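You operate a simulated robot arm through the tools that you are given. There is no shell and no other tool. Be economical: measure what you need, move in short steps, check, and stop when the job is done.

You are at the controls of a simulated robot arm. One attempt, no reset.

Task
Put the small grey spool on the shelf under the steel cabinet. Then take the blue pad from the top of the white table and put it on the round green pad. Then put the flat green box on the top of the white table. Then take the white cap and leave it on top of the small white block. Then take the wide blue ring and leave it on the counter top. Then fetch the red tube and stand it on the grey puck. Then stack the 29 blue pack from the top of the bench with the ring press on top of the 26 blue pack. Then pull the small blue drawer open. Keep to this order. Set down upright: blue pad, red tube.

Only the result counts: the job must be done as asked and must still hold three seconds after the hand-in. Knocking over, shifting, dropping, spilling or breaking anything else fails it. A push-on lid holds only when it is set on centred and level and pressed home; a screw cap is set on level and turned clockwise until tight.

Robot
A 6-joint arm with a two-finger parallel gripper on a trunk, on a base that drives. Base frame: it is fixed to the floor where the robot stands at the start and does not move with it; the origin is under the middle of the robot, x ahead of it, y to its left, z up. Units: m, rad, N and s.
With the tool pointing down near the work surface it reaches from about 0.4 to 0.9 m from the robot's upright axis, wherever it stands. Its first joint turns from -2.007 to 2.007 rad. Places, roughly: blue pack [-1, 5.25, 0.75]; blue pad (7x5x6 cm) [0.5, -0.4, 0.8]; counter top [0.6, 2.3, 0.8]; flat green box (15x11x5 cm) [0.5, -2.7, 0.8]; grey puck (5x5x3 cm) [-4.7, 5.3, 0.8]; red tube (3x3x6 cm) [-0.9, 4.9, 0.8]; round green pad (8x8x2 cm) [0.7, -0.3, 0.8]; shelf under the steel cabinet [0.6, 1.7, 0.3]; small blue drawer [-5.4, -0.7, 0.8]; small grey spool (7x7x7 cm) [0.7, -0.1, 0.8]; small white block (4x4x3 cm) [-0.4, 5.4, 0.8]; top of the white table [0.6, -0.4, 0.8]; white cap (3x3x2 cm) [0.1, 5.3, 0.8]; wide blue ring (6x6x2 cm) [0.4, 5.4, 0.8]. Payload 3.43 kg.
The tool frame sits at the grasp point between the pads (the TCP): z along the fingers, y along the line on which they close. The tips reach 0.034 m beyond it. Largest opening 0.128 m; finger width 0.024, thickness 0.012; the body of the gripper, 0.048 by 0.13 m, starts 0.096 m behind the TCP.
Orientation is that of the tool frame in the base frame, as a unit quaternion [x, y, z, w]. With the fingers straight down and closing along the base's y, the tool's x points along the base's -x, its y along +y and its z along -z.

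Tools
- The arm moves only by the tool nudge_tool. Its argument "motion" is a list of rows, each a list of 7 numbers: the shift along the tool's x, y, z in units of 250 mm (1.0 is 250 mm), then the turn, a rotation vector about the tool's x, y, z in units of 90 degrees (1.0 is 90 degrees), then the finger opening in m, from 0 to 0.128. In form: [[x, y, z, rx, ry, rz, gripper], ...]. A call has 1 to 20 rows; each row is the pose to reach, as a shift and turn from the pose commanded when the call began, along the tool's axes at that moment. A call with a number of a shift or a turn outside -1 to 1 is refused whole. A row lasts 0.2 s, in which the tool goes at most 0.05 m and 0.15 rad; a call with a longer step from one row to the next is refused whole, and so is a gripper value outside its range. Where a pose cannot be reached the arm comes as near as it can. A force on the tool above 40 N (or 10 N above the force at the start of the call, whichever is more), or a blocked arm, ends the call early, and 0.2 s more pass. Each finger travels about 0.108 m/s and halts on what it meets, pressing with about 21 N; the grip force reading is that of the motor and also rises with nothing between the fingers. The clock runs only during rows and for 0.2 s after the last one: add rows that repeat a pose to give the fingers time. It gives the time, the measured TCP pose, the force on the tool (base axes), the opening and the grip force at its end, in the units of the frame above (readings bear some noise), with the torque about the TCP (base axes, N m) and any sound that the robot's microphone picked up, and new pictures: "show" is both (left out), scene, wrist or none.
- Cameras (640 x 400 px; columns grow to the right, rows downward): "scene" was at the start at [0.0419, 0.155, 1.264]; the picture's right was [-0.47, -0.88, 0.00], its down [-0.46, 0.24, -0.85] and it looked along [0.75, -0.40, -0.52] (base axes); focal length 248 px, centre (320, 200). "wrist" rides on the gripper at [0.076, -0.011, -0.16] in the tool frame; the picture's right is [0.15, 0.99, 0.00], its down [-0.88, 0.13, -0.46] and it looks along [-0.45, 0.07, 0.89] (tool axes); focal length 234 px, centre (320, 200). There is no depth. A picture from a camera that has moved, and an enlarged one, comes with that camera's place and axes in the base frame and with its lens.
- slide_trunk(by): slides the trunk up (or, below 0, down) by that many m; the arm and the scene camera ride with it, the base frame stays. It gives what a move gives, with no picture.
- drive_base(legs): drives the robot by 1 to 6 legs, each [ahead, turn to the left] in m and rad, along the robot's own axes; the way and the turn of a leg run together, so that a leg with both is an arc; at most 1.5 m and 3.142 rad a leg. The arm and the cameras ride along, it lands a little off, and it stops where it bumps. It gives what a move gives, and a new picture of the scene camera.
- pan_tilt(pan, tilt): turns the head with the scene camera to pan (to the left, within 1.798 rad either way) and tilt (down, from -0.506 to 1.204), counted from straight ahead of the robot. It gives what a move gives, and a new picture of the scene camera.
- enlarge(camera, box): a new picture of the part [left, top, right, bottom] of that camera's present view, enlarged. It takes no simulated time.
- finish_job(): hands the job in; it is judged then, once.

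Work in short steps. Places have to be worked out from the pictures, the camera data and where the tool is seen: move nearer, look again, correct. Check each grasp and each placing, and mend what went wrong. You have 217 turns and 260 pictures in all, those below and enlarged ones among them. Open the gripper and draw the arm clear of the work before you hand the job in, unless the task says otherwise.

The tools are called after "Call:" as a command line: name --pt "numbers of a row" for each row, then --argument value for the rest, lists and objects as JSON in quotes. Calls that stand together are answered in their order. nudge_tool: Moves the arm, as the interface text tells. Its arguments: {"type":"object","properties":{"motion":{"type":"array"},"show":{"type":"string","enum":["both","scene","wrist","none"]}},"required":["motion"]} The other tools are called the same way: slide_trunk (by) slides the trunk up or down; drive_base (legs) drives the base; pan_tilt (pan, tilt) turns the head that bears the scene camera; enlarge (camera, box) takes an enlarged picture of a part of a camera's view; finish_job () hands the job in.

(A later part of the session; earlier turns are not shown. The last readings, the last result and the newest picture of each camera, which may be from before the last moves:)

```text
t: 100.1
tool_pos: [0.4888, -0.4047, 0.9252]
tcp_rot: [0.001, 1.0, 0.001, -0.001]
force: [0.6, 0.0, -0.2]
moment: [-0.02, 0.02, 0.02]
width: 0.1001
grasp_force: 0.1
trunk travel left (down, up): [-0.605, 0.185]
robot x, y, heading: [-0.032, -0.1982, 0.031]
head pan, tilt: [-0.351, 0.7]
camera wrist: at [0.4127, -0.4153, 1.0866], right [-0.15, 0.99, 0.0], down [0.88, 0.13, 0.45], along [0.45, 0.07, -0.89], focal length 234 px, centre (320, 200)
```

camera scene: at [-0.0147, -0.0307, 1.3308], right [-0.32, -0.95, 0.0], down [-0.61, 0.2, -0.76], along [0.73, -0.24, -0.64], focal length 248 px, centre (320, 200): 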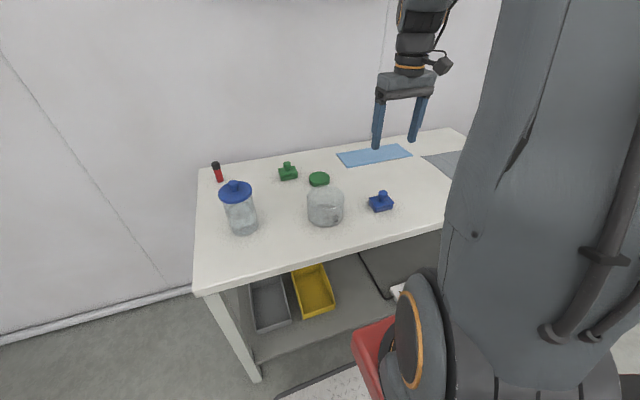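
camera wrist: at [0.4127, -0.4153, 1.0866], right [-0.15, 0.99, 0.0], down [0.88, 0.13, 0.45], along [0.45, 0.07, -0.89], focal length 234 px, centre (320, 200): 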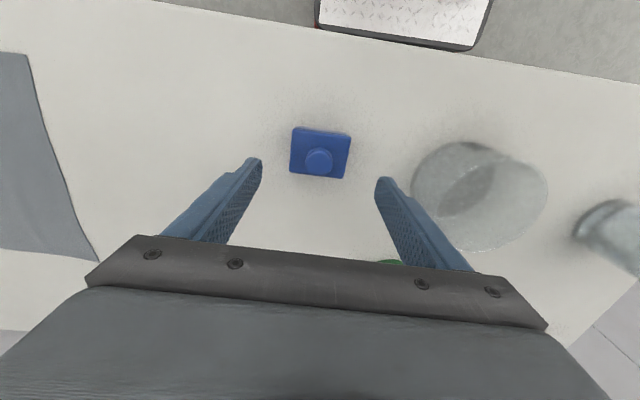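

Well centred. Go down and close.

Call:
nudge_tool --pt "0.01 0 0.16 0 0 0 0.1" --pt "0.01 0 0.33 0 0 0 0.1" --pt "0.01 0 0.33 0 0 0 0.1" --pt "0.01 0 0.33 0 0 0 0.05" --pt "0.01 0 0.33 0 0 0 0.05" --pt "0.01 0 0.33 0 0 0 0.05" --show "wrist"

```text
t: 101.5
tool_pos: [0.4876, -0.4044, 0.8442]
tcp_rot: [0.001, 1.0, 0.0, -0.001]
force: [0.5, 0.6, 0.4]
moment: [-0.03, 0.02, 0.03]
width: 0.064
grasp_force: 20.8
trunk travel left (down, up): [-0.605, 0.185]
robot x, y, heading: [-0.0286, -0.2011, 0.026]
head pan, tilt: [-0.351, 0.7]
camera wrist: at [0.4116, -0.4149, 1.005], right [-0.15, 0.99, 0.0], down [0.88, 0.13, 0.45], along [0.45, 0.07, -0.89], focal length 234 px, centre (320, 200)
```

wrist: 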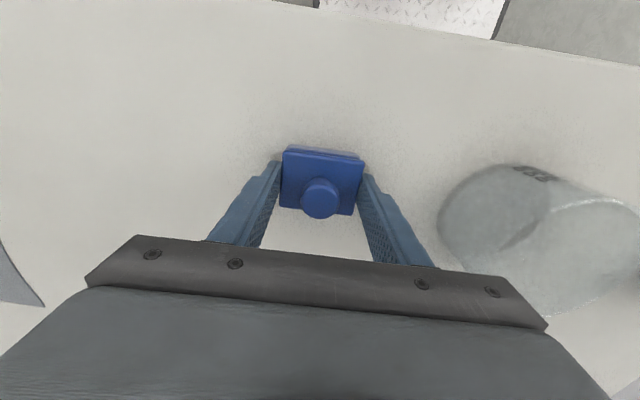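

Gripped. Lift 0.16, then move above the round green pad (0.684,-0.266).

Call:
nudge_tool --pt "0 0 -0.16 0 0 0 0.05" --pt "0 0 -0.33 0 0 0 0.05" --pt "0 0 -0.5 0 0 0 0.05" --pt "-0.12 0.02 -0.6 0 0 0 0.05" --pt "-0.28 0.1 -0.6 0 0 0 0.05" --pt "-0.42 0.22 -0.6 0 0 0 0.05" --pt "-0.56 0.34 -0.6 0 0 0 0.05" --pt "-0.7 0.46 -0.6 0 0 0 0.05" --pt "-0.786 0.552 -0.6 0 0 0 0.05" --pt "-0.786 0.552 -0.6 0 0 0 0.05"

```text
t: 103.7
tool_pos: [0.6827, -0.2653, 0.9916]
tcp_rot: [0.0, 1.0, 0.002, -0.001]
force: [0.2, 0.3, -1.0]
moment: [0.01, -0.01, -0.01]
width: 0.0641
grasp_force: 20.9
trunk travel left (down, up): [-0.605, 0.185]
robot x, y, heading: [-0.0309, -0.1996, 0.026]
head pan, tilt: [-0.351, 0.7]
camera scene: at [-0.0147, -0.0307, 1.3308], right [-0.32, -0.95, 0.0], down [-0.61, 0.2, -0.76], along [0.73, -0.24, -0.64], focal length 248 px, centre (320, 200)
camera wrist: at [0.6068, -0.2758, 1.1526], right [-0.15, 0.99, 0.0], down [0.88, 0.13, 0.45], along [0.45, 0.07, -0.89], focal length 234 px, centre (320, 200)
```

scene: 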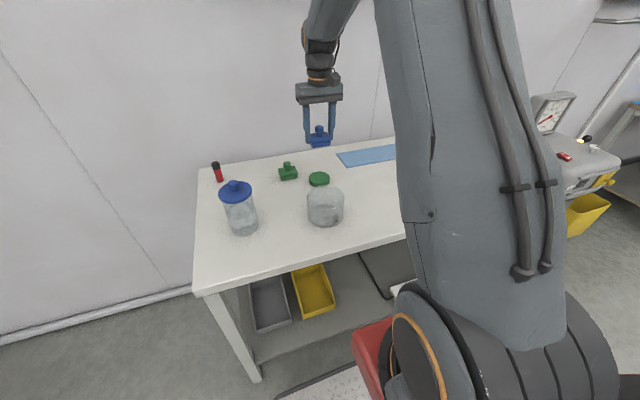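
wrist: 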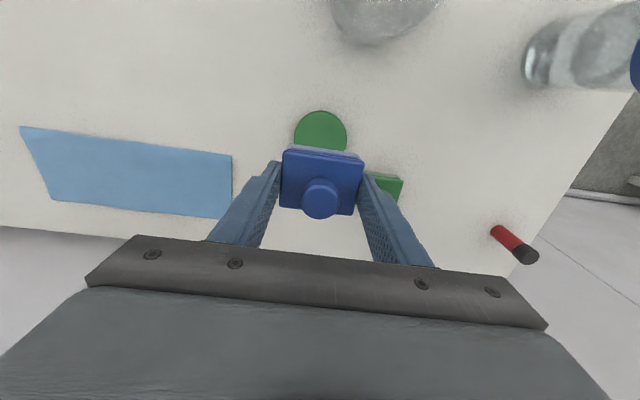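

Disc centre ≈(0.679,-0.265). I lower to just above, then until contact.

Call:
nudge_tool --pt "0.014 0 0.15 0 0 0 0.05" --pt "0.014 0 0.3 0 0 0 0.05" --pt "0.014 0 0.44 0 0 0 0.05" --pt "0.014 0 0.48 0 0 0 0.05" --pt "0.014 0 0.5 0 0 0 0.05" --pt "0.014 0 0.51 0 0 0 0.05" --pt "0.014 0 0.515 0 0 0 0.05"

```text
t: 105.3
tool_pos: [0.6796, -0.2638, 0.863]
tcp_rot: [0.0, 1.0, 0.001, -0.001]
force: [0.2, 0.5, -0.5]
moment: [0.0, 0.01, 0.01]
width: 0.0643
grasp_force: 20.8
trunk travel left (down, up): [-0.605, 0.185]
robot x, y, heading: [-0.0328, -0.1976, 0.025]
head pan, tilt: [-0.351, 0.7]
camera scene: at [-0.0147, -0.0307, 1.3308], right [-0.32, -0.95, 0.0], down [-0.61, 0.2, -0.76], along [0.73, -0.24, -0.64], focal length 248 px, centre (320, 200)
camera wrist: at [0.6038, -0.2751, 1.0249], right [-0.15, 0.99, 0.0], down [0.88, 0.13, 0.45], along [0.45, 0.07, -0.89], focal length 234 px, centre (320, 200)
```

scene: 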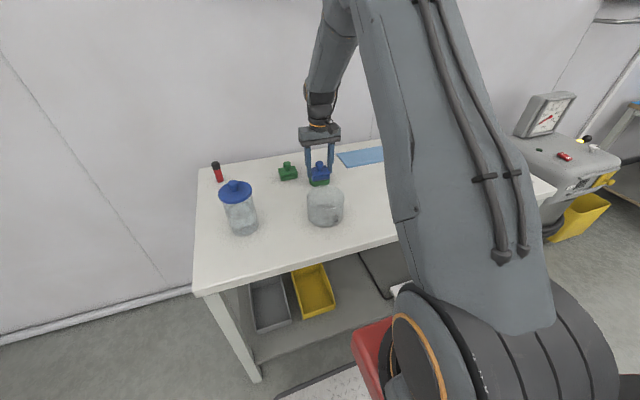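
wrist: 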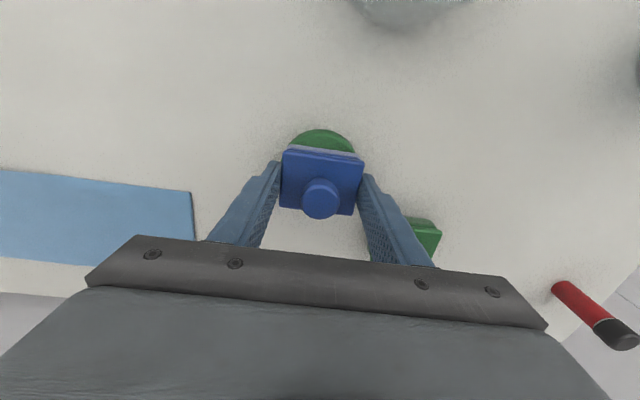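

Centred over the disc, no contact yet. Creep down.

Call:
nudge_tool --pt "0 -0.012 0.01 0 0 0 0.05" --pt "0 -0.012 0.02 0 0 0 0.05" --pt "0 -0.012 0.03 0 0 0 0.05" --pt "0 -0.012 0.04 0 0 0 0.05" --show "none"

```text
t: 106.3
tool_pos: [0.6803, -0.2676, 0.8556]
tcp_rot: [0.0, 1.0, 0.001, 0.001]
force: [2.1, 6.7, 27.0]
moment: [0.24, -0.04, 0.05]
width: 0.0644
grasp_force: 21.1
trunk travel left (down, up): [-0.605, 0.185]
robot x, y, heading: [-0.0289, -0.1996, 0.024]
head pan, tilt: [-0.351, 0.7]
```

Contact at z≈0.856. Release, rise and check.

Call:
nudge_tool --pt "0 0 -0.012 0 0 0 0.064" --pt "0 0 -0.012 0 0 0 0.08" --pt "0 0 -0.012 0 0 0 0.09" --pt "0 0 -0.012 0 0 0 0.09" --pt "0 0 -0.2 0 0 0 0.09" --pt "0 0 -0.4 0 0 0 0.09" --pt "0 0 -0.6 0 0 0 0.09" --pt "0 0 -0.6 0 0 0 0.09"

Call:
enlarge --camera "scene" --box '[250, 130, 410, 230]'

```text
t: 108.1
tool_pos: [0.6808, -0.2684, 1.0027]
tcp_rot: [0.001, 1.0, 0.001, -0.001]
force: [-0.2, 0.4, 0.2]
moment: [0.0, -0.01, 0.0]
width: 0.0897
grasp_force: 0.0
trunk travel left (down, up): [-0.605, 0.185]
robot x, y, heading: [-0.0286, -0.1966, 0.027]
head pan, tilt: [-0.351, 0.7]
camera scene: at [-0.0147, -0.0306, 1.3308], right [-0.32, -0.95, 0.0], down [-0.61, 0.2, -0.76], along [0.73, -0.24, -0.64], focal length 248 px, centre (320, 200)
camera wrist: at [0.6053, -0.2794, 1.1647], right [-0.15, 0.99, 0.0], down [0.88, 0.13, 0.45], along [0.45, 0.07, -0.89], focal length 234 px, centre (320, 200)
```

scene: 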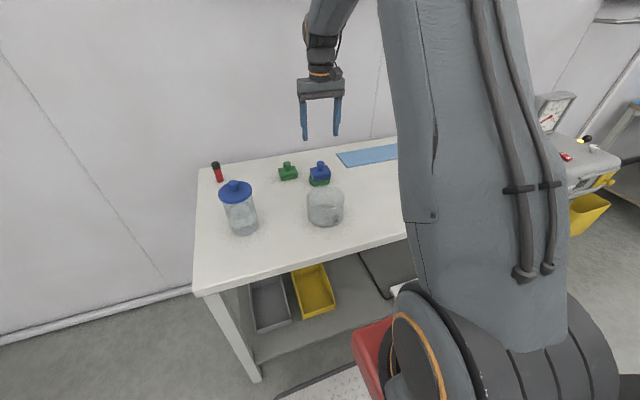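
wrist: 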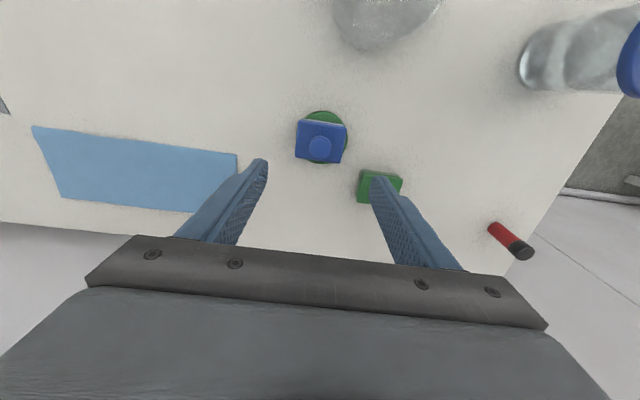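

```text
4.00 times, centred on (330, 180) of scene
camera zoom: at [-0.0147, -0.0306, 1.3308], right [-0.32, -0.95, 0.0], down [-0.61, 0.2, -0.76], along [0.73, -0.24, -0.64], focal length 994 px, centre (280, 280)
```

zoom: 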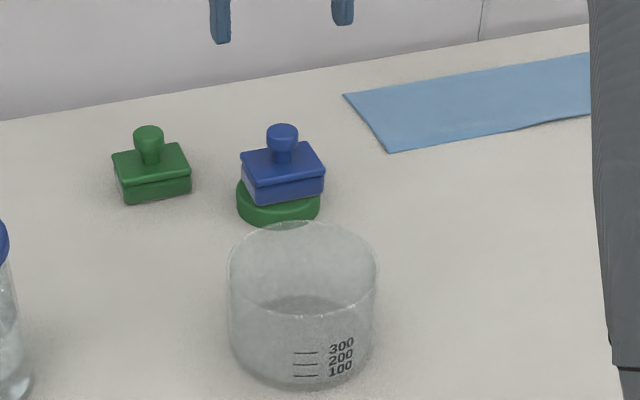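

Blue pad stands on the green pad. Now I retract the arm and look right toward the flat green box at (0.5,-2.7).

Call:
nudge_tool --pt "0.2 0 -0.1 0 0 0 0.09" --pt "0.4 0 -0.2 0 0 0 0.09" --pt "0.6 0 -0.3 0 0 0 0.09" --pt "0.75 0 -0.35 0 0 0 0.09" --pt "0.75 0 -0.35 0 0 0 0.09" --show "none"

Call:
pan_tilt --pan -1.75 --tilt 0.4

Call:
pan_tilt --pan -1.1 --tilt 0.4

```text
refused: row 1 steps farther than a row can; nothing moved
```

```text
t: 109.6
tool_pos: [0.6812, -0.2681, 1.0038]
tcp_rot: [-0.001, 1.0, 0.002, -0.001]
force: [-0.2, 0.6, -0.5]
moment: [-0.01, -0.02, -0.01]
width: 0.0897
grasp_force: 0.1
trunk travel left (down, up): [-0.605, 0.185]
robot x, y, heading: [-0.032, -0.1963, 0.033]
head pan, tilt: [-1.751, 0.4]
camera scene: at [-0.1093, -0.0952, 1.3576], right [-0.99, 0.15, 0.0], down [0.06, 0.38, -0.92], along [-0.14, -0.91, -0.39], focal length 248 px, centre (320, 200)
```

scene: 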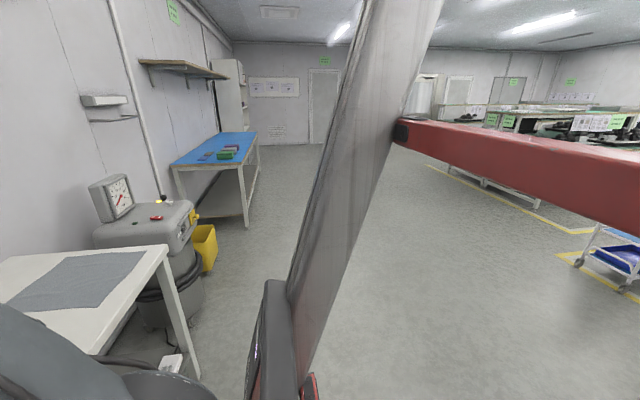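

```text
t: 110.6
tool_pos: [0.6821, -0.2698, 1.0038]
tcp_rot: [0.0, 1.0, 0.001, 0.0]
force: [0.7, 0.2, 1.0]
moment: [0.0, 0.0, -0.01]
width: 0.09
grasp_force: 0.0
trunk travel left (down, up): [-0.605, 0.185]
robot x, y, heading: [-0.0282, -0.1984, 0.024]
head pan, tilt: [-1.1, 0.4]
camera scene: at [-0.051, -0.085, 1.3577], right [-0.88, -0.48, 0.0], down [-0.19, 0.34, -0.92], along [0.44, -0.81, -0.39], focal length 248 px, centre (320, 200)
```

scene: 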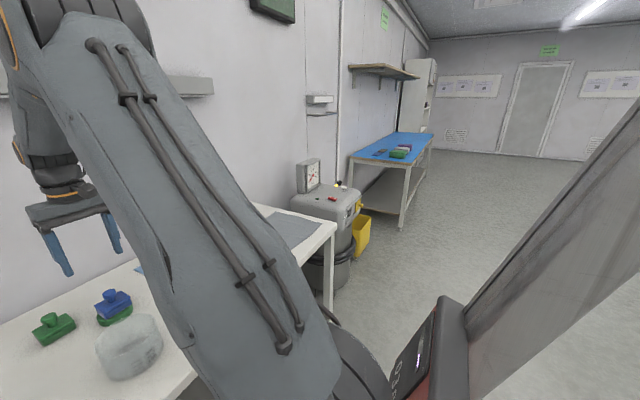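

Green box lies on the blue-topped bench. I retract the arm, then drive back, right, and around.

Call:
nudge_tool --pt "0.17 0 -0.09 0 0 0 0.09" --pt "0.34 0 -0.18 0 0 0 0.09" --pt "0.51 0 -0.27 0 0 0 0.09" --pt "0.68 0 -0.35 0 0 0 0.09" --pt "0.85 0 -0.4 0 0 0 0.09" --pt "0.85 0 -0.4 0 0 0 0.09" --show "none"

Call:
drive_base --legs '[[-0.45, 0], [0, -1.59], [1.25, 0], [1.25, 0]]'

Call:
pan_tilt --pan 0.9 --tilt 0.55

```text
t: 112.0
tool_pos: [0.4683, -0.2681, 1.1046]
tcp_rot: [0.0, 1.0, 0.001, -0.001]
force: [0.7, 0.3, -0.1]
moment: [0.01, 0.01, 0.0]
width: 0.0902
grasp_force: 0.2
trunk travel left (down, up): [-0.605, 0.185]
robot x, y, heading: [-0.0328, -0.2021, 0.03]
head pan, tilt: [-1.1, 0.4]
```

```text
t: 130.5
tool_pos: [-0.4738, -3.2312, 1.1045]
tcp_rot: [0.71, 0.705, 0.002, 0.001]
force: [-0.5, 0.4, -0.2]
moment: [0.02, 0.02, -0.01]
width: 0.0902
grasp_force: 0.0
trunk travel left (down, up): [-0.605, 0.185]
robot x, y, heading: [-0.4017, -2.7316, -1.553]
head pan, tilt: [-1.1, 0.4]
camera scene: at [-0.2869, -2.7071, 1.3577], right [-0.47, 0.88, 0.0], down [0.34, 0.18, -0.92], along [-0.81, -0.44, -0.39], focal length 248 px, centre (320, 200)
```

scene: 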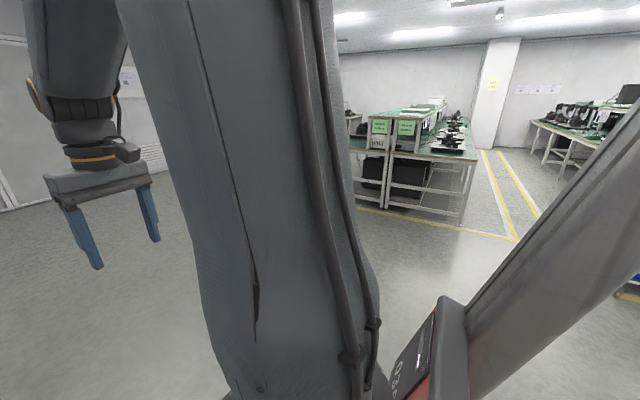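

```text
t: 132.4
tool_pos: [-0.472, -3.2302, 1.1046]
tcp_rot: [0.71, 0.705, 0.001, 0.0]
force: [0.1, 1.0, 0.1]
moment: [-0.01, 0.02, 0.02]
width: 0.09
grasp_force: 0.1
trunk travel left (down, up): [-0.605, 0.185]
robot x, y, heading: [-0.4012, -2.7357, -1.546]
head pan, tilt: [0.901, 0.55]
camera scene: at [-0.1338, -2.7176, 1.3439], right [-0.6, -0.8, 0.0], down [-0.42, 0.32, -0.85], along [0.68, -0.52, -0.52], focal length 248 px, centre (320, 200)
```

scene: 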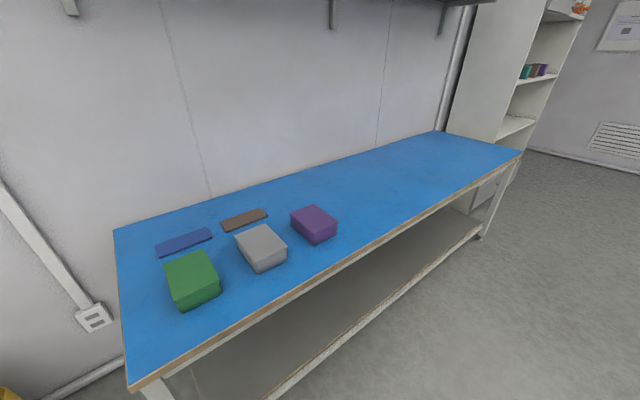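

Green box top ≈(0.42,-2.73), bench front x≈0.26. I turn left to face it and move ahead 0.25.

Call:
drive_base --legs '[[0, 1.55], [0.25, 0]]'

Call:
pan_tilt --pan 0.0 --tilt 0.75

Call:
enlarge --camera "wrist" --box '[0, 0, 640, 400]'

```text
t: 138.0
tool_pos: [0.3465, -2.8272, 1.1043]
tcp_rot: [0.023, 1.0, 0.0, -0.001]
force: [0.2, -0.3, -0.3]
moment: [0.04, -0.01, 0.01]
width: 0.0898
grasp_force: 0.1
trunk travel left (down, up): [-0.605, 0.185]
robot x, y, heading: [-0.151, -2.7378, -0.02]
head pan, tilt: [0.901, 0.55]
camera scene: at [-0.1484, -2.4688, 1.344], right [0.77, -0.64, 0.0], down [-0.33, -0.4, -0.85], along [0.54, 0.66, -0.52], focal length 248 px, centre (320, 200)
```

scene: 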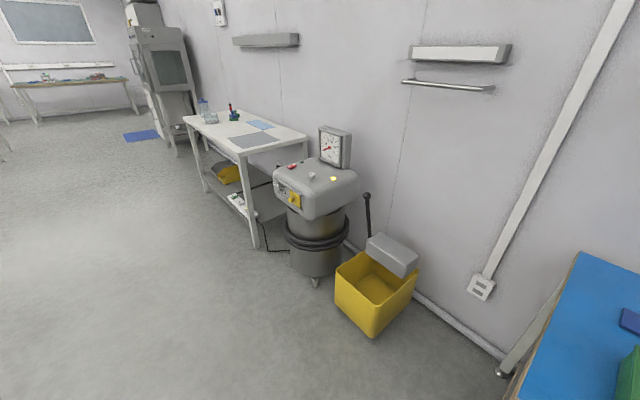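

```text
t: 139.2
tool_pos: [0.346, -2.8279, 1.1047]
tcp_rot: [0.022, 1.0, 0.001, -0.001]
force: [-0.2, 0.3, 0.0]
moment: [0.03, -0.01, 0.02]
width: 0.0902
grasp_force: 0.0
trunk travel left (down, up): [-0.605, 0.185]
robot x, y, heading: [-0.1476, -2.7386, -0.016]
head pan, tilt: [0.0, 0.75]
camera scene: at [-0.1225, -2.5396, 1.3266], right [-0.02, -1.0, 0.0], down [-0.68, 0.01, -0.73], along [0.73, -0.01, -0.68], focal length 248 px, centre (320, 200)
```

scene: 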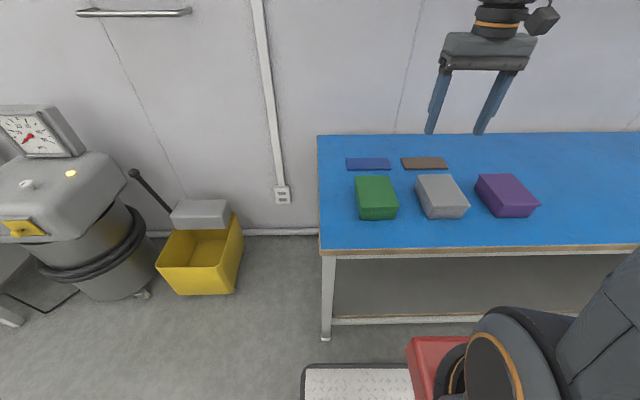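

```text
1.00 times, centred on (320, 200) of wrist (not enlarged: the box is as wide or as high as the picture)
camera zoom: at [0.2704, -2.8345, 1.2661], right [-0.1, 0.99, 0.0], down [0.89, 0.09, 0.45], along [0.45, 0.05, -0.89], focal length 234 px, centre (320, 200)
```

zoom: 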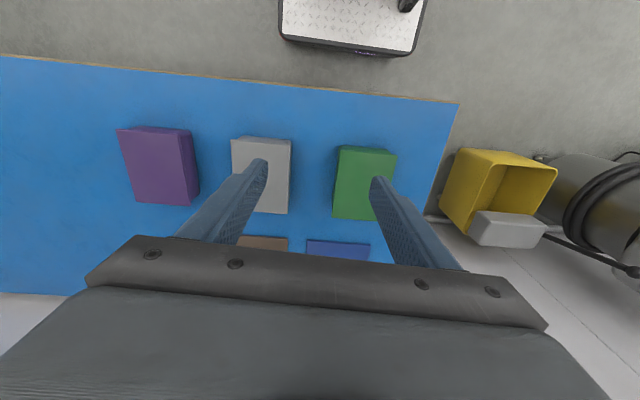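

Green box ≈(0.437,-2.722), long side along x. I move above it, square up the yaw and open fully.

Call:
nudge_tool --pt "-0.09 0.106 0.09 0 0 -0.007 0.11" --pt "-0.18 0.212 0.18 0 0 -0.014 0.128" --pt "-0.27 0.318 0.27 0 0 -0.028 0.128" --pt "-0.36 0.424 0.36 0 0 -0.028 0.128" --pt "-0.36 0.424 0.36 0 0 -0.028 0.128" --show "wrist"

Call:
enlarge --camera "scene" --box '[300, 130, 460, 230]'

```text
t: 140.4
tool_pos: [0.4418, -2.7248, 1.0141]
tcp_rot: [0.002, 1.0, 0.001, -0.001]
force: [0.2, -0.4, 0.5]
moment: [0.01, -0.01, 0.01]
width: 0.1279
grasp_force: 0.0
trunk travel left (down, up): [-0.605, 0.185]
robot x, y, heading: [-0.148, -2.7374, -0.021]
head pan, tilt: [0.0, 0.75]
camera wrist: at [0.3656, -2.7359, 1.1752], right [-0.15, 0.99, 0.0], down [0.88, 0.13, 0.45], along [0.45, 0.07, -0.89], focal length 234 px, centre (320, 200)
```

wrist: 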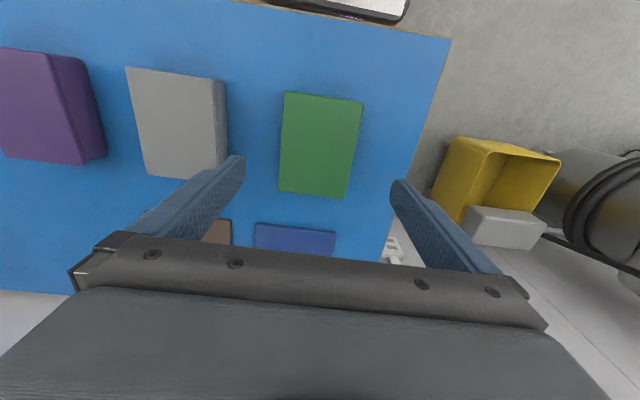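

```text
4.00 times, centred on (380, 180) of scene
camera zoom: at [-0.1226, -2.5396, 1.3266], right [-0.02, -1.0, 0.0], down [-0.68, 0.01, -0.73], along [0.73, -0.01, -0.68], focal length 994 px, centre (80, 280)
```

zoom: 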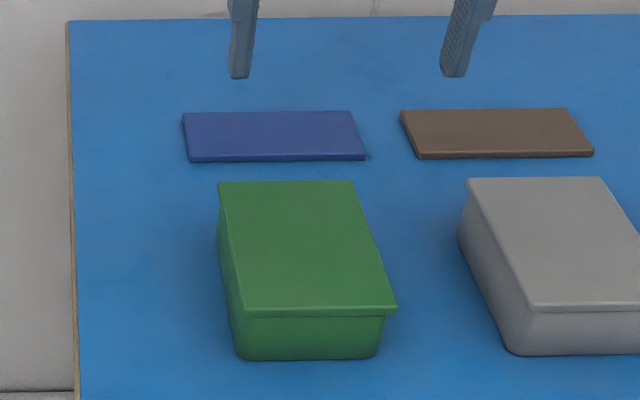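

Box centre ≈(0.446,-2.725), top z≈0.825–0.85. I descend between the boxes with care.

Call:
nudge_tool --pt "-0.012 0 0.16 0 0 0 0.128" --pt "-0.012 0 0.32 0 0 0 0.128" --pt "-0.012 0 0.48 0 0 0 0.128" --pt "-0.012 0 0.56 0 0 0 0.128" --pt "-0.012 0 0.56 0 0 0 0.128"

```text
t: 141.6
tool_pos: [0.4448, -2.7258, 0.8735]
tcp_rot: [0.001, 1.0, 0.0, -0.001]
force: [-0.4, 0.2, 0.2]
moment: [0.01, -0.01, 0.0]
width: 0.1282
grasp_force: 0.1
trunk travel left (down, up): [-0.605, 0.185]
robot x, y, heading: [-0.1484, -2.7368, -0.02]
head pan, tilt: [0.0, 0.75]
camera scene: at [-0.1226, -2.5396, 1.3266], right [-0.02, -1.0, 0.0], down [-0.68, 0.01, -0.73], along [0.73, -0.01, -0.68], focal length 248 px, centre (320, 200)
camera wrist: at [0.3685, -2.7362, 1.0346], right [-0.15, 0.99, 0.0], down [0.88, 0.13, 0.45], along [0.45, 0.07, -0.89], focal length 234 px, centre (320, 200)
```

scene: 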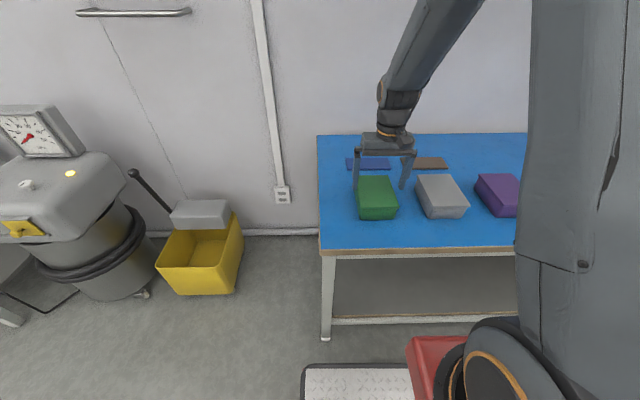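
wrist: 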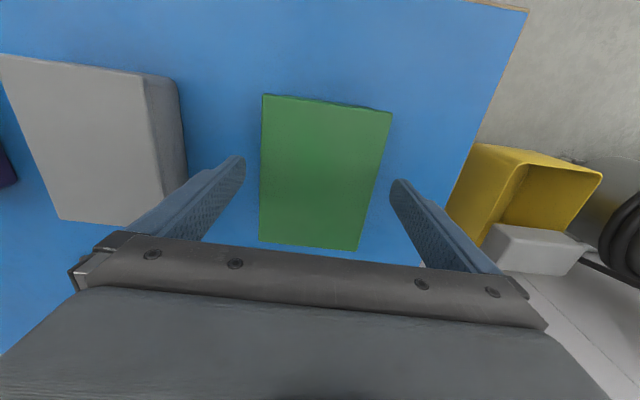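

Margins on both sides. Descend another 0.045 and close.

Call:
nudge_tool --pt "0.01 0.003 0.08 0 0 0 0.128" --pt "0.01 0.003 0.14 0 0 0 0.128" --pt "0.01 0.003 0.18 0 0 0 0.128" --pt "0.01 0.003 0.18 0 0 0 0.128" --pt "0.01 0.003 0.18 0 0 0 0.09" --pt "0.01 0.003 0.18 0 0 0 0.09" --pt "0.01 0.003 0.18 0 0 0 0.09"

```text
t: 143.2
tool_pos: [0.4414, -2.7244, 0.8315]
tcp_rot: [0.001, 1.0, 0.001, 0.0]
force: [0.0, 0.0, -0.9]
moment: [0.02, 0.03, 0.01]
width: 0.1131
grasp_force: 20.9
trunk travel left (down, up): [-0.605, 0.185]
robot x, y, heading: [-0.1498, -2.7347, -0.017]
head pan, tilt: [0.0, 0.75]
camera scene: at [-0.1224, -2.5396, 1.3265], right [-0.02, -1.0, 0.0], down [-0.68, 0.01, -0.73], along [0.73, -0.01, -0.68], focal length 248 px, centre (320, 200)
camera wrist: at [0.3655, -2.7352, 0.9915], right [-0.15, 0.99, 0.0], down [0.88, 0.13, 0.45], along [0.45, 0.07, -0.89], focal length 234 px, centre (320, 200)
```

scene: 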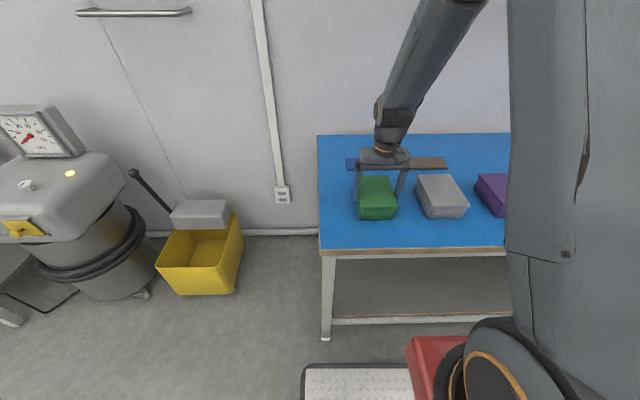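
wrist: 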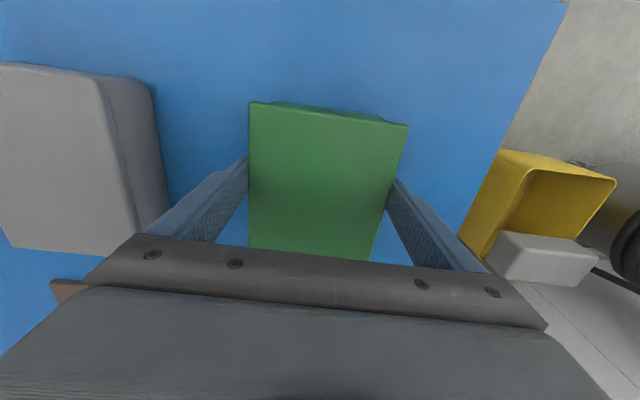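

Gripped at 0.113 width. Lift slowly and check the box comes along.

Call:
nudge_tool --pt "0 0 -0.1 0 0 0 0.09" --pt "0 0 -0.25 0 0 0 0.09" --pt "0 0 -0.42 0 0 0 0.09" --pt "0 0 -0.6 0 0 0 0.09" --pt "0 0 -0.78 0 0 0 0.09" --pt "0 0 -0.78 0 0 0 0.09"

```text
t: 144.6
tool_pos: [0.4417, -2.7227, 1.0244]
tcp_rot: [0.001, 1.0, 0.001, -0.001]
force: [-0.1, 0.5, -0.7]
moment: [0.0, 0.02, -0.02]
width: 0.113
grasp_force: 20.8
trunk travel left (down, up): [-0.605, 0.185]
robot x, y, heading: [-0.1527, -2.7368, -0.019]
head pan, tilt: [0.0, 0.75]
camera scene: at [-0.1224, -2.5396, 1.3265], right [-0.02, -1.0, 0.0], down [-0.68, 0.01, -0.73], along [0.73, -0.01, -0.68], focal length 248 px, centre (320, 200)
camera wrist: at [0.3669, -2.7351, 1.1868], right [-0.15, 0.99, 0.0], down [0.88, 0.13, 0.45], along [0.45, 0.07, -0.89], focal length 234 px, centre (320, 200)
```

scene: 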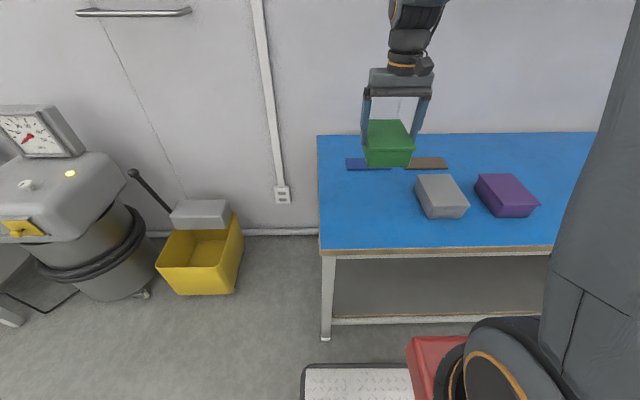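
wrist: 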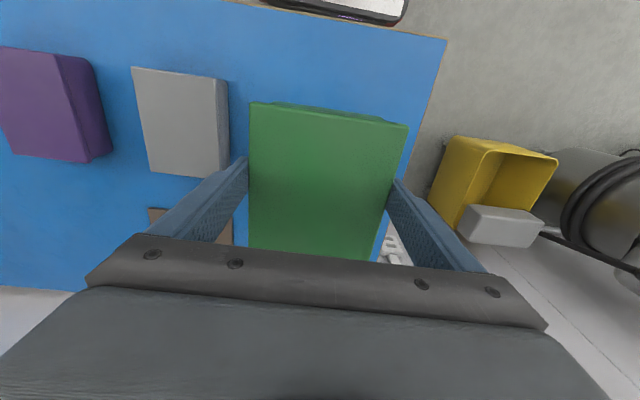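

Box held. Back up, turn left, drive along and turn to face the white table.

Call:
drive_base --legs '[[-0.37, 0], [0, 1.59], [1.17, 0], [1.17, 0], [0, -1.57]]'

Call:
pan_tilt --pan -0.1 --tilt 0.6

```text
t: 165.7
tool_pos: [0.0652, -0.3468, 1.025]
tcp_rot: [-0.024, 1.0, 0.001, 0.0]
force: [-0.7, -0.1, -0.8]
moment: [-0.01, 0.03, -0.01]
width: 0.1131
grasp_force: 20.8
trunk travel left (down, up): [-0.605, 0.185]
robot x, y, heading: [-0.5253, -0.3886, 0.029]
head pan, tilt: [0.0, 0.75]
camera scene: at [-0.5089, -0.1905, 1.3265], right [0.03, -1.0, 0.0], down [-0.68, -0.02, -0.73], along [0.73, 0.02, -0.68], focal length 248 px, centre (320, 200)
```

scene: 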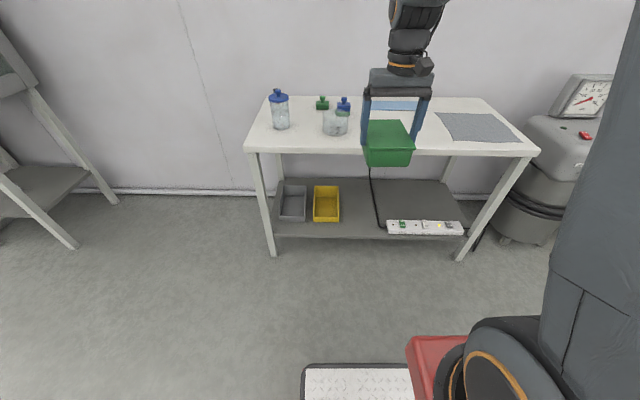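

```text
t: 166.4
tool_pos: [0.0643, -0.3479, 1.0252]
tcp_rot: [-0.023, 1.0, 0.001, -0.001]
force: [-0.5, -0.1, -1.9]
moment: [0.0, 0.04, -0.01]
width: 0.1129
grasp_force: 21.5
trunk travel left (down, up): [-0.605, 0.185]
robot x, y, heading: [-0.5263, -0.3883, 0.036]
head pan, tilt: [-0.099, 0.6]
camera scene: at [-0.5035, -0.1991, 1.3394], right [-0.07, -1.0, 0.0], down [-0.56, 0.04, -0.82], along [0.82, -0.06, -0.57], focal length 248 px, centre (320, 200)
```

scene: 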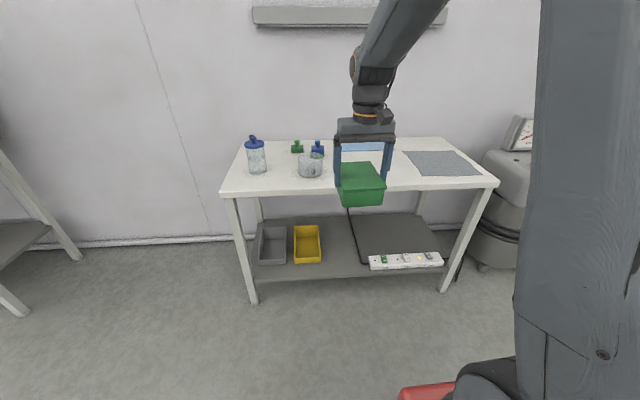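

Free spot on the table at about (0.47,-0.5) between beaker and mat. Drive ahead 0.4.

Call:
drive_base --legs '[[0.4, -0.03]]'

```text
t: 168.9
tool_pos: [0.4591, -0.3586, 1.0248]
tcp_rot: [-0.008, 1.0, 0.001, -0.001]
force: [0.2, -0.1, -1.8]
moment: [-0.04, 0.05, -0.02]
width: 0.1131
grasp_force: 22.2
trunk travel left (down, up): [-0.605, 0.185]
robot x, y, heading: [-0.1353, -0.3835, -0.002]
head pan, tilt: [-0.099, 0.6]
camera scene: at [-0.1037, -0.1935, 1.3394], right [-0.1, -0.99, 0.0], down [-0.56, 0.06, -0.83], along [0.82, -0.08, -0.56], focal length 248 px, centre (320, 200)
```

scene: 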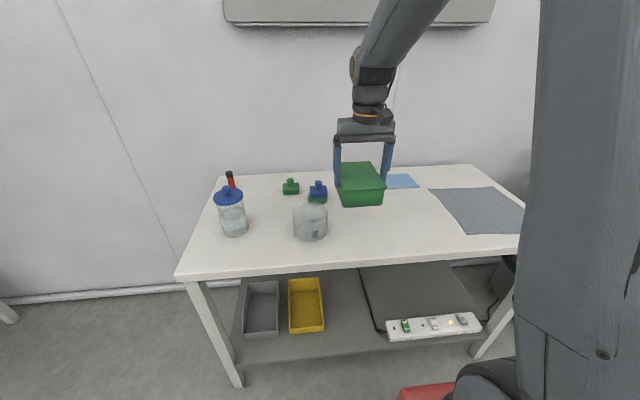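

Shift right 0.145 and lower toward the table.

Call:
nudge_tool --pt "0 -0.18 0 0 0 0 0.09" --pt "-0.02 -0.36 0 0 0 0 0.09" --pt "-0.04 -0.54 0 0 0 0 0.09" --pt "-0.04 -0.58 0.16 0 0 0 0.09" --pt "-0.04 -0.58 0.34 0 0 0 0.09" --pt "-0.04 -0.58 0.52 0 0 0 0.09" --pt "-0.04 -0.58 0.66 0 0 0 0.09" --pt "-0.04 -0.58 0.7 0 0 0 0.09" --pt "-0.04 -0.58 0.7 0 0 0 0.09"

```text
t: 170.9
tool_pos: [0.4717, -0.5039, 0.8531]
tcp_rot: [-0.008, 1.0, 0.001, 0.003]
force: [4.9, 4.1, 10.2]
moment: [0.89, 0.58, 0.15]
width: 0.1134
grasp_force: 19.8
trunk travel left (down, up): [-0.605, 0.185]
robot x, y, heading: [-0.1334, -0.384, 0.002]
head pan, tilt: [-0.099, 0.6]
camera scene: at [-0.1047, -0.1934, 1.3396], right [-0.1, -0.99, 0.0], down [-0.56, 0.06, -0.83], along [0.82, -0.08, -0.56], focal length 248 px, centre (320, 200)
camera wrist: at [0.3951, -0.5166, 1.0143], right [-0.16, 0.99, 0.0], down [0.88, 0.14, 0.46], along [0.45, 0.07, -0.89], focal length 234 px, centre (320, 200)
```

scene: 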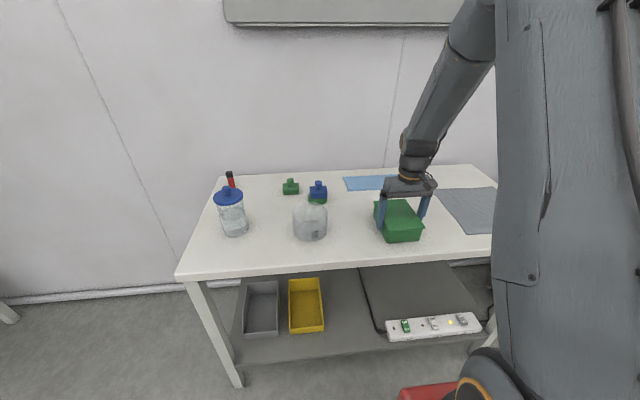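
wrist: 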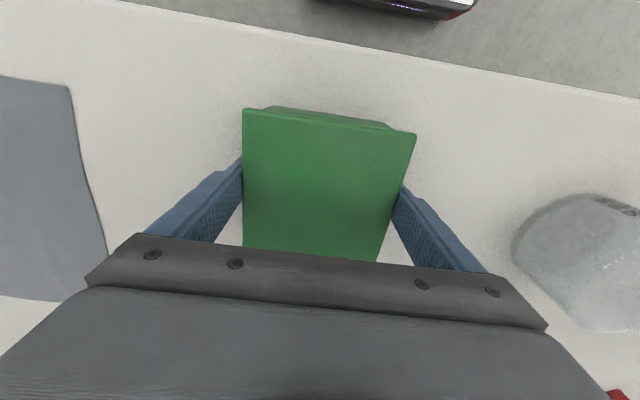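

Contact (10 N). Press 3 mm, release, and lift.

Call:
nudge_tool --pt "0 0 0.012 0 0 0 0.09" --pt "0 0 0.012 0 0 0 0.128" --pt "0 0 0.012 0 0 0 0.128" --pt "0 0 -0.15 0 0 0 0.128" --pt "0 0 -0.32 0 0 0 0.128" --pt "0 0 -0.5 0 0 0 0.128" --pt "0 0 -0.68 0 0 0 0.128" --pt "0 0 -0.86 0 0 0 0.128" --pt "0 0 -0.86 0 0 0 0.128"

```text
t: 172.9
tool_pos: [0.4709, -0.5025, 1.067]
tcp_rot: [-0.007, 1.0, 0.001, -0.001]
force: [0.3, -0.3, -0.4]
moment: [-0.03, 0.02, 0.04]
width: 0.1281
grasp_force: 0.0
trunk travel left (down, up): [-0.605, 0.185]
robot x, y, heading: [-0.1339, -0.3811, 0.004]
head pan, tilt: [-0.099, 0.6]
camera scene: at [-0.1036, -0.1935, 1.3394], right [-0.1, -0.99, 0.0], down [-0.56, 0.06, -0.83], along [0.82, -0.08, -0.56], focal length 248 px, centre (320, 200)
camera wrist: at [0.3954, -0.5147, 1.2271], right [-0.16, 0.99, 0.0], down [0.88, 0.14, 0.45], along [0.45, 0.08, -0.89], focal length 234 px, centre (320, 200)
```

scene: 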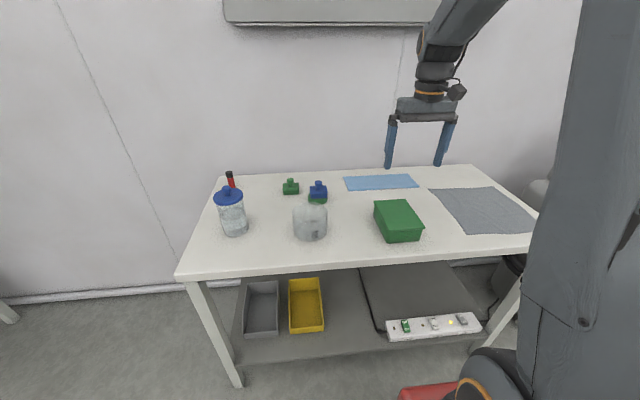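
wrist: 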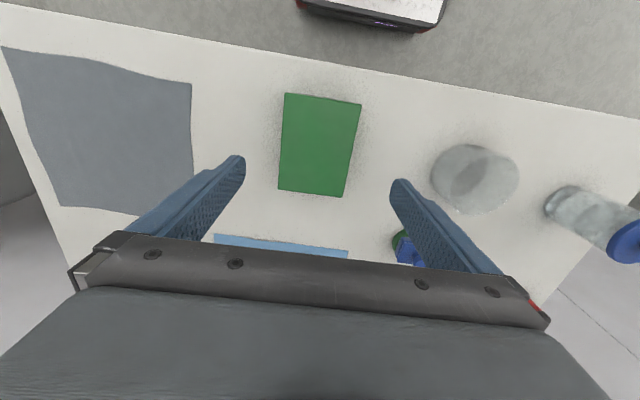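

Green box sits flat on the table. Next the bench at y≈5.3: back up, turn left and drive up along x≈-0.5.

Call:
drive_base --legs '[[-0.35, 0], [0, 1.57], [1.4, 0], [1.4, 0], [1.4, 0]]'

Call:
pan_tilt --pan 0.0 --tilt 0.3

```text
t: 198.8
tool_pos: [-0.5701, 4.4475, 1.0653]
tcp_rot: [0.736, -0.677, 0.001, 0.002]
force: [0.0, 0.1, -0.7]
moment: [-0.02, 0.01, 0.0]
width: 0.1279
grasp_force: 0.1
trunk travel left (down, up): [-0.605, 0.185]
robot x, y, heading: [-0.65, 3.8402, 1.638]
head pan, tilt: [-0.099, 0.6]
camera scene: at [-0.835, 3.8538, 1.3394], right [1.0, -0.03, 0.0], down [-0.02, -0.56, -0.83], along [0.03, 0.82, -0.56], focal length 248 px, centre (320, 200)
```

scene: 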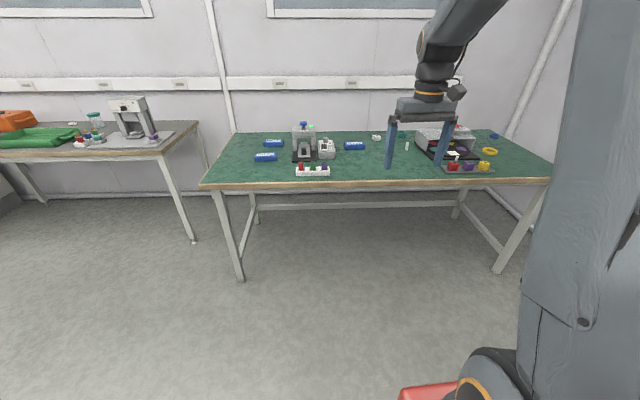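

```text
t: 199.6
tool_pos: [-0.5696, 4.4479, 1.0656]
tcp_rot: [0.736, -0.677, 0.0, 0.001]
force: [0.1, -0.3, -0.1]
moment: [-0.02, 0.01, 0.0]
width: 0.1283
grasp_force: 0.1
trunk travel left (down, up): [-0.605, 0.185]
robot x, y, heading: [-0.6477, 3.8374, 1.637]
head pan, tilt: [0.0, 0.3]
camera scene: at [-0.8441, 3.8586, 1.3668], right [1.0, 0.07, 0.0], down [0.02, -0.3, -0.95], along [-0.06, 0.95, -0.3], focal length 248 px, centre (320, 200)
```

scene: 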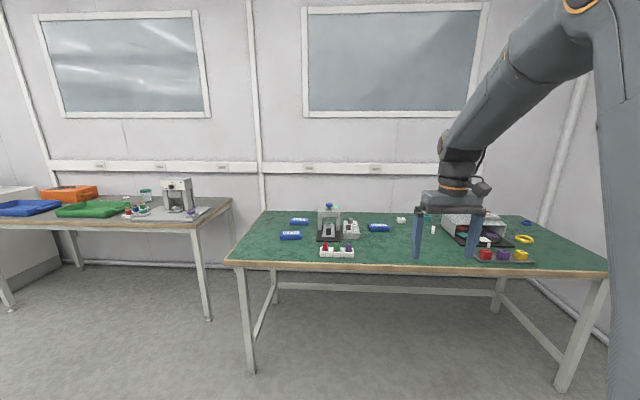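

I enlarge the bench for details.

Call:
enlarge --camera "scene" --box '[230, 190, 400, 296]'

Call:
enlarge --camera "scene" --box '[380, 190, 550, 296]'

Call:
enlarge --camera "scene" --box '[0, 150, 240, 300]'

```text
3.76 times, centred on (315, 243) of scene
camera zoom: at [-0.8441, 3.8586, 1.3668], right [1.0, 0.07, 0.0], down [0.02, -0.3, -0.95], along [-0.06, 0.95, -0.3], focal length 936 px, centre (339, 38)
```

zoom: 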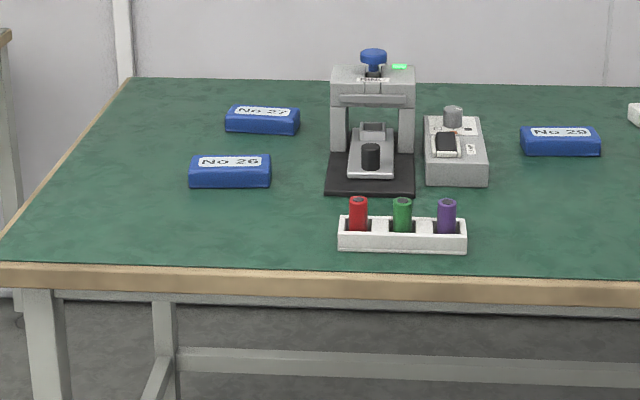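

```text
3.76 times, centred on (465, 243) of scene
camera zoom: at [-0.8441, 3.8586, 1.3668], right [1.0, 0.07, 0.0], down [0.02, -0.3, -0.95], along [-0.06, 0.95, -0.3], focal length 936 px, centre (-226, 38)
```

zoom: 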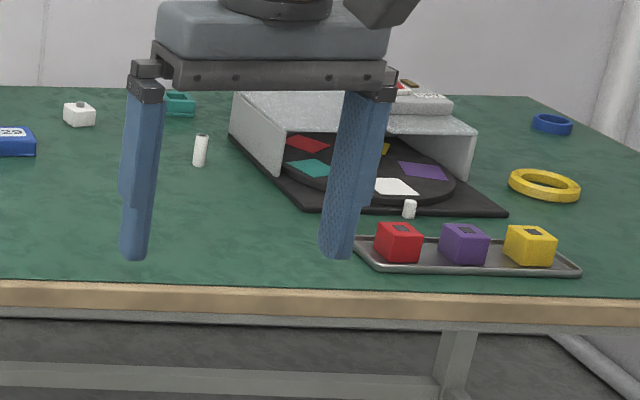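

```text
2.67 times, centred on (120, 225) of scene
camera zoom: at [-0.8441, 3.8586, 1.3668], right [1.0, 0.07, 0.0], down [0.02, -0.3, -0.95], along [-0.06, 0.95, -0.3], focal length 663 px, centre (853, 133)
```

zoom: 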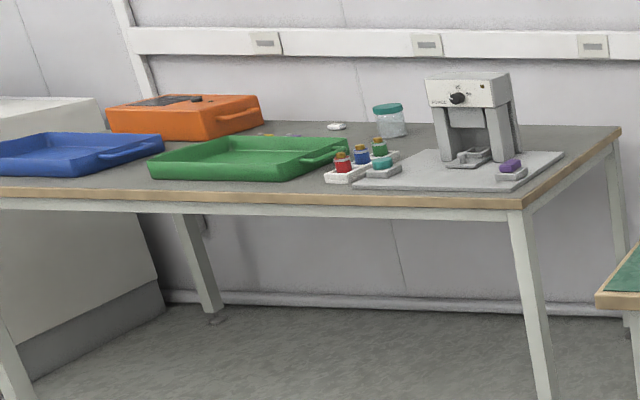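

Cap isn't clearly visible yet; the ring is at ≈(0.39,5.44), white block ≈(-0.42,5.39), bench top z≈0.75. I move toward x≈0 for a closer look.

Call:
drive_base --legs '[[0, -1.137], [0.75, 0], [0, 1.07]]'

Call:
pan_tilt --pan -0.25 --tilt 0.45

```text
t: 209.2
tool_pos: [0.1344, 4.8019, 1.0658]
tcp_rot: [0.711, -0.703, 0.001, 0.001]
force: [0.6, -0.2, 0.3]
moment: [-0.03, -0.03, 0.01]
width: 0.128
grasp_force: 0.0
trunk travel left (down, up): [-0.605, 0.185]
robot x, y, heading: [0.0084, 4.1998, 1.561]
head pan, tilt: [0.0, 0.3]
camera scene: at [-0.183, 4.2345, 1.3669], right [1.0, -0.01, 0.0], down [0.0, -0.3, -0.96], along [0.01, 0.96, -0.3], focal length 248 px, centre (320, 200)
```

scene: 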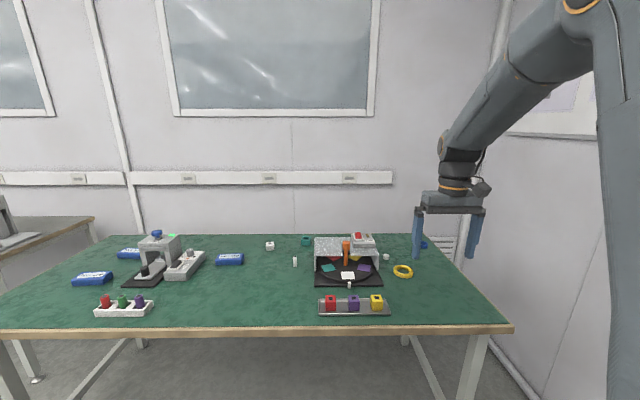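

```text
t: 210.0
tool_pos: [0.1343, 4.8014, 1.0649]
tcp_rot: [0.711, -0.703, 0.0, 0.002]
force: [0.2, -0.4, -0.5]
moment: [0.01, 0.01, 0.0]
width: 0.128
grasp_force: 0.0
trunk travel left (down, up): [-0.605, 0.185]
robot x, y, heading: [0.0063, 4.2026, 1.561]
head pan, tilt: [-0.25, 0.45]
camera scene: at [-0.1604, 4.23, 1.353], right [0.97, -0.25, 0.0], down [-0.11, -0.42, -0.9], along [0.23, 0.87, -0.43], focal length 248 px, centre (320, 200)
```

scene: 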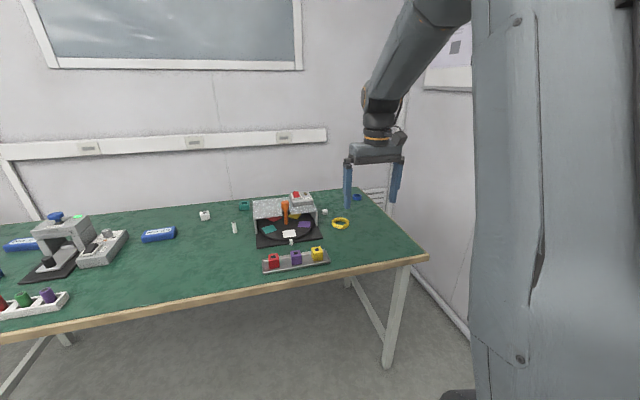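

Call:
enlarge --camera "scene" --box '[180, 180, 372, 300]'

```text
3.33 times, centred on (276, 240) of scene
camera zoom: at [-0.1604, 4.23, 1.353], right [0.97, -0.25, 0.0], down [-0.11, -0.42, -0.9], along [0.23, 0.87, -0.43], focal length 828 px, centre (467, 67)
```

zoom: 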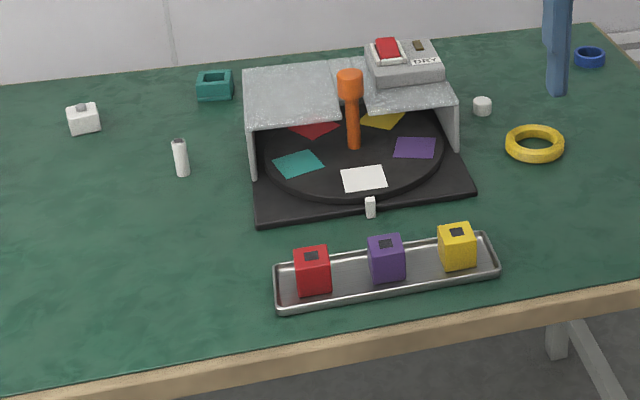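

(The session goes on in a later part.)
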